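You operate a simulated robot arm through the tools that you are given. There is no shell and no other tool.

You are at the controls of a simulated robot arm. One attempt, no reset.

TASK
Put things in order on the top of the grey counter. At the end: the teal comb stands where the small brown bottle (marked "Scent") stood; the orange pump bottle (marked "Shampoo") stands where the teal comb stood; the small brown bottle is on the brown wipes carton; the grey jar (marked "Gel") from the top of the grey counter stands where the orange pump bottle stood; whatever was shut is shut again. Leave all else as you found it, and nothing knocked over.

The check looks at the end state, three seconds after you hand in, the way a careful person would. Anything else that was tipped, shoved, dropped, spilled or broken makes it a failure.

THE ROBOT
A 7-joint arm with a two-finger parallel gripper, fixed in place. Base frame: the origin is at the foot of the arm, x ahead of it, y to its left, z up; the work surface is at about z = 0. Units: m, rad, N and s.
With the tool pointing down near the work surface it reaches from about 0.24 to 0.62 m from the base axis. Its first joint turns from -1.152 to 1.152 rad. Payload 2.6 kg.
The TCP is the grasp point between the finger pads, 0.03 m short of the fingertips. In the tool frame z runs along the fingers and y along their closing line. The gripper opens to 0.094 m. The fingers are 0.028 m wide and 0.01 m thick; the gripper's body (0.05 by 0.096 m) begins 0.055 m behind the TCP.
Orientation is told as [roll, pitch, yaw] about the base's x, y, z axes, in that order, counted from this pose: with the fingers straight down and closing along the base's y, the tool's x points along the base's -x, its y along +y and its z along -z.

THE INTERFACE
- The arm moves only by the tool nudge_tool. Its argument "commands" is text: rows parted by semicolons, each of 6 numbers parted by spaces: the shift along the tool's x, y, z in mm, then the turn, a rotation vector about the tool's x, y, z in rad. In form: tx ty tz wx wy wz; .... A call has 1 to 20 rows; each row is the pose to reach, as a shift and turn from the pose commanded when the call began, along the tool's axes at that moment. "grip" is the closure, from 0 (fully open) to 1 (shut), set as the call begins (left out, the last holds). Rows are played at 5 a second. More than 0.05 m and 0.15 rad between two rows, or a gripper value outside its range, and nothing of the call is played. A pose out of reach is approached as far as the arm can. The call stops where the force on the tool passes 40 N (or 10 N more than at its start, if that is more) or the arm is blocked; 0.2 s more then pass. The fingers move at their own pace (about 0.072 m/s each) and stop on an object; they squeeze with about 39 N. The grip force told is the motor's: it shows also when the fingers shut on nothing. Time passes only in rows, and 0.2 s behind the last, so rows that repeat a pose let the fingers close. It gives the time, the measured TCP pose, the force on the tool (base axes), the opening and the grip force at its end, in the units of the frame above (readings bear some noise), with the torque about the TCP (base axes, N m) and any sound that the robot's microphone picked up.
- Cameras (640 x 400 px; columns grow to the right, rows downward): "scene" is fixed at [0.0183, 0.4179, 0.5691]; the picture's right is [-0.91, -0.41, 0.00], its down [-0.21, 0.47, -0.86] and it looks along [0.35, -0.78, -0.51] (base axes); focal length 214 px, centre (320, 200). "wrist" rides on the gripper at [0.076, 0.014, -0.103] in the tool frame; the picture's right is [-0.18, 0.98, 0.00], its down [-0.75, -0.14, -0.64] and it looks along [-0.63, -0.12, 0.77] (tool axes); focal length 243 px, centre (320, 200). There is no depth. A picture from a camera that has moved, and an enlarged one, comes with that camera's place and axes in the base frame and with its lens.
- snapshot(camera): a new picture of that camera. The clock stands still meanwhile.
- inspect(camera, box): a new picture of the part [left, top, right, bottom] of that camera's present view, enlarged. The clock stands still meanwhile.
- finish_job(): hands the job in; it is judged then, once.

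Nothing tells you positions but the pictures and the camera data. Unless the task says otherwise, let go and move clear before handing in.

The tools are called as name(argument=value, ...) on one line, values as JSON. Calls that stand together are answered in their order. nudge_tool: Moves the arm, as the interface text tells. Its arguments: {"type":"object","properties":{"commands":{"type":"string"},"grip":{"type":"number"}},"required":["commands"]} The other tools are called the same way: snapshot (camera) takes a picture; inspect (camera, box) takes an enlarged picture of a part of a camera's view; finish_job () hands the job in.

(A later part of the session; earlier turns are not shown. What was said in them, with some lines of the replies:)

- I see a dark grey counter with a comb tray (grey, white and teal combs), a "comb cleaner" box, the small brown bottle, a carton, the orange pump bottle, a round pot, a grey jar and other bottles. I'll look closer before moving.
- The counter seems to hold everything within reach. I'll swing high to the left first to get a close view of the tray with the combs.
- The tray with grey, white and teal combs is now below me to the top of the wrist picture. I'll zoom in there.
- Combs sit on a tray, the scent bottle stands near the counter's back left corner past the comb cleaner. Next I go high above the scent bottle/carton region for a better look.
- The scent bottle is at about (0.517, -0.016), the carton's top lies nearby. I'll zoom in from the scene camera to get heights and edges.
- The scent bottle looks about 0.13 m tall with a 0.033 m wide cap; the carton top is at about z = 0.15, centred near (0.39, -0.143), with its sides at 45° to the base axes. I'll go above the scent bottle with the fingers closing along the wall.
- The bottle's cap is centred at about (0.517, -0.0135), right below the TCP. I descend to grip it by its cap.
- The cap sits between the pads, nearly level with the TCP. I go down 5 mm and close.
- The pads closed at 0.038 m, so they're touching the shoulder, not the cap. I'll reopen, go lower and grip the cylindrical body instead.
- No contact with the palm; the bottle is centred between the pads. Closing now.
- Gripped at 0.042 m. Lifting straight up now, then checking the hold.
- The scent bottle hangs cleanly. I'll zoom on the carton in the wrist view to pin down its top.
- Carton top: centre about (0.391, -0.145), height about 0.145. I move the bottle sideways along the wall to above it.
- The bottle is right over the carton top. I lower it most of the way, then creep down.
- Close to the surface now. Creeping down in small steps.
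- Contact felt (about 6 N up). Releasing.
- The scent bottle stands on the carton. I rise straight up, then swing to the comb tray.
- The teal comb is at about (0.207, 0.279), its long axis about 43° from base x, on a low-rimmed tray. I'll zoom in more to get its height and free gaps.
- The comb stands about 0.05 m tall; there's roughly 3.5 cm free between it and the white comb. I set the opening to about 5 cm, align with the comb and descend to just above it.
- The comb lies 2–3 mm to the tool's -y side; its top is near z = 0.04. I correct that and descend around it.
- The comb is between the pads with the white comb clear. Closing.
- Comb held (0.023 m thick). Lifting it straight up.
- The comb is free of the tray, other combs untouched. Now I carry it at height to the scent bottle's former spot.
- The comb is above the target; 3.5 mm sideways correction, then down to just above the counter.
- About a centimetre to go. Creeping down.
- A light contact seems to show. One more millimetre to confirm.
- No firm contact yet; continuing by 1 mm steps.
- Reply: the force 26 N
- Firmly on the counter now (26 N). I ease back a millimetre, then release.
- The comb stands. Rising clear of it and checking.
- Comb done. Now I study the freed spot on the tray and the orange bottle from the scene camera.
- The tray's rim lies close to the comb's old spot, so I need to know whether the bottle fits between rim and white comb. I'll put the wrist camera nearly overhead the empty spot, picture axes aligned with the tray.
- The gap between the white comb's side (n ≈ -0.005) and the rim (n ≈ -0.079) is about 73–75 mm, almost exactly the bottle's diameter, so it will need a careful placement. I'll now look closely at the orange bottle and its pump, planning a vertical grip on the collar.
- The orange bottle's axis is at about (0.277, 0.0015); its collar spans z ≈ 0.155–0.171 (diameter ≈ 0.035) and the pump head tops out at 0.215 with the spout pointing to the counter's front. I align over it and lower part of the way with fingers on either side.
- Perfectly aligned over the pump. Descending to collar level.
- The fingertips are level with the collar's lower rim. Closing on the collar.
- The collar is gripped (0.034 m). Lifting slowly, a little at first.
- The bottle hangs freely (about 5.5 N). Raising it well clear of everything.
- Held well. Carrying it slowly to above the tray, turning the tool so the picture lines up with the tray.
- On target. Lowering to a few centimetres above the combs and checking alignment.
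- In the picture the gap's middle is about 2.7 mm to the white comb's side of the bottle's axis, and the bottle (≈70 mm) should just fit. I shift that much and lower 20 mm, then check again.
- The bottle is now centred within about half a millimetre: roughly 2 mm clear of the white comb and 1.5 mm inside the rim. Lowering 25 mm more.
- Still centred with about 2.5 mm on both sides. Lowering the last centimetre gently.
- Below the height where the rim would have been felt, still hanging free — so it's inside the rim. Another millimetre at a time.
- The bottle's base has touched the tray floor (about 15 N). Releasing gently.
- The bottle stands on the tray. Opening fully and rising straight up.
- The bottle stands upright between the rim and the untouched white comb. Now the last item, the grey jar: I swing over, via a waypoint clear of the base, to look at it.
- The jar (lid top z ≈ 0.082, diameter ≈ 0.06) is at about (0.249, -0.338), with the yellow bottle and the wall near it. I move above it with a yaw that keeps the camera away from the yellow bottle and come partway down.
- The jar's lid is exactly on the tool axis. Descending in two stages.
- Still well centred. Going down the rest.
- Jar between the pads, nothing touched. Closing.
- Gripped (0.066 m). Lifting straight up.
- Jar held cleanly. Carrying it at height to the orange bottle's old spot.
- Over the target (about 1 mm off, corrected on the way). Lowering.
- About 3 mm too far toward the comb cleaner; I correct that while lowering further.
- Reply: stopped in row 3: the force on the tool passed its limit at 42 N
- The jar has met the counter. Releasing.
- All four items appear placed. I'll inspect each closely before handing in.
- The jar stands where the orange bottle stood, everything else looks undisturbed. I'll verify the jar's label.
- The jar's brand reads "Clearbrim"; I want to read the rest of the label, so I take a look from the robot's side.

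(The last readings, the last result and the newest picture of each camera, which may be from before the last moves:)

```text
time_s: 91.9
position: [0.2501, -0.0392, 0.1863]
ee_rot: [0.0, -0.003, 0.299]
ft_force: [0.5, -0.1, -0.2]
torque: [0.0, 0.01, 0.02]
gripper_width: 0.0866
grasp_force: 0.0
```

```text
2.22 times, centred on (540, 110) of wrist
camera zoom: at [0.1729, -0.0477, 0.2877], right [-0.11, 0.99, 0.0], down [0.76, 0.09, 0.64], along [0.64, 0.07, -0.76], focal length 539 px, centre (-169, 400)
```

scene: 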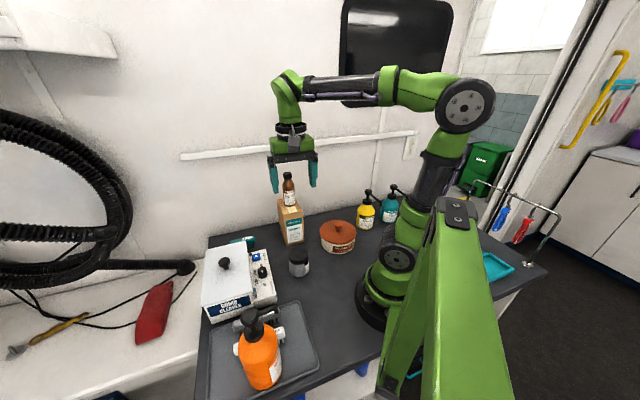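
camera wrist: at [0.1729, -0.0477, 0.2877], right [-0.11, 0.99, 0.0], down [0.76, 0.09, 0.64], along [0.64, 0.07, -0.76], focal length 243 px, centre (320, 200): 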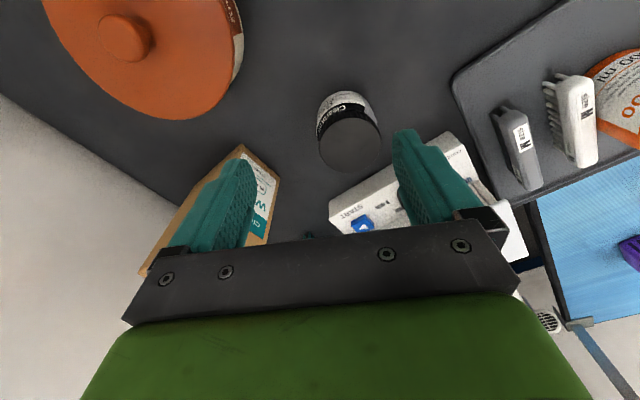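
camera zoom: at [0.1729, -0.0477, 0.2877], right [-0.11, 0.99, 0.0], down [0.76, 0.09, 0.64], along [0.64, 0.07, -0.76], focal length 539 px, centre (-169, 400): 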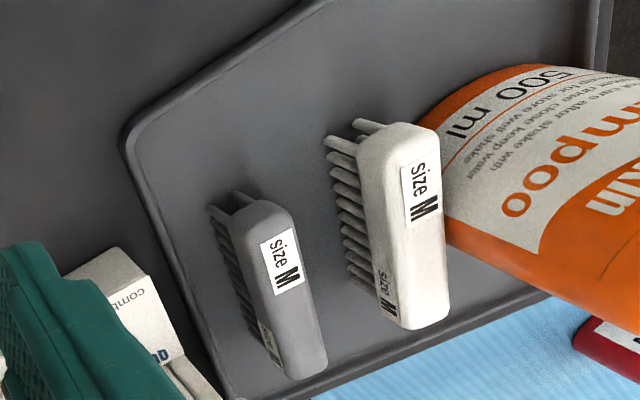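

The label reads "Gel – Pine", so it's the right jar, and the combs and orange bottle are standing properly. I rise clear to a neutral pose and take a final look.

nudge_tool(commands="0 0 -40 0 0 0; 0 0 -85 0 0 0; 0 0 -130 0 0 0; 0 0 -175 0 0 0; -20 0 -220 0 0 0; -40 0 -250 0 0 0; -40 0 -250 0 0 0", grip=0)

snapshot(camera="scene")

snapshot(camera="wrist")

```text
time_s: 93.5
position: [0.2894, -0.0289, 0.4358]
ee_rot: [0.0, -0.001, 0.297]
ft_force: [-0.3, -0.4, -0.1]
torque: [-0.01, 0.04, 0.01]
gripper_width: 0.094
grasp_force: 0.0
```

```text
taken
```

scene: 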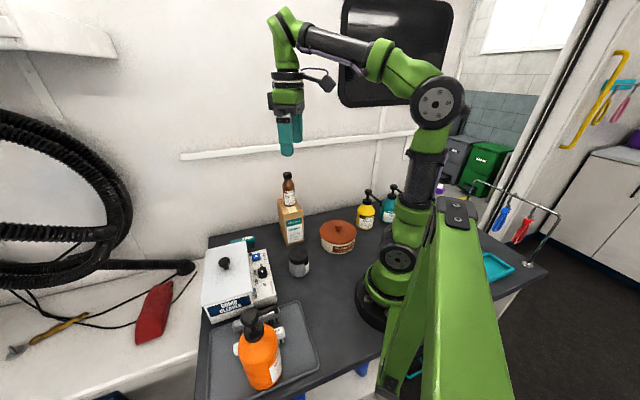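

```text
taken
camera wrist: at [0.2127, -0.0366, 0.5371], right [-0.11, 0.99, 0.0], down [0.76, 0.08, 0.64], along [0.64, 0.07, -0.77], focal length 243 px, centre (320, 200)
```

wrist: 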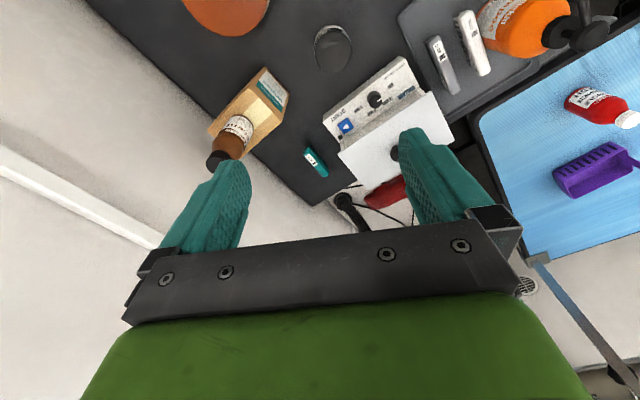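

The scent bottle is on the wipes carton, the teal comb is where the scent bottle stood, and the orange pump bottle is about 1 cm from the comb's exact spot on the tray. The Gel jar stands where the orange bottle was. Nothing was opened or knocked over, and the arm is clear, so I'm handing in.

finish_job()

```text
The job is handed in.
```

The job is handed in, and in the last pictures all four items stand upright where you asked.

- **Small brown bottle ("Scent"):** it stands near the middle of the top of the brown wipes carton.
- **Teal comb:** it stands on its teeth where the small brown bottle stood.
- **Orange pump bottle ("Shampoo"):** it stands on the tray where the teal comb stood, about 1 cm nearer the white comb. The gap between the tray rim and the white comb is barely wider than the bottle, so it could not go on the exact spot. Its spout now points toward the robot instead of the front of the counter.
- **Grey jar ("Gel"):** it stands where the orange pump bottle stood, within a couple of millimetres. I read the label to make sure it was the right jar. It touched down harder than planned, with a brief 42 N contact, but stands level.

Nothing was opened, so there was nothing to shut again. The white comb did not measurably move, nothing else on the counter looks disturbed, and the arm was clear of everything at hand-in.
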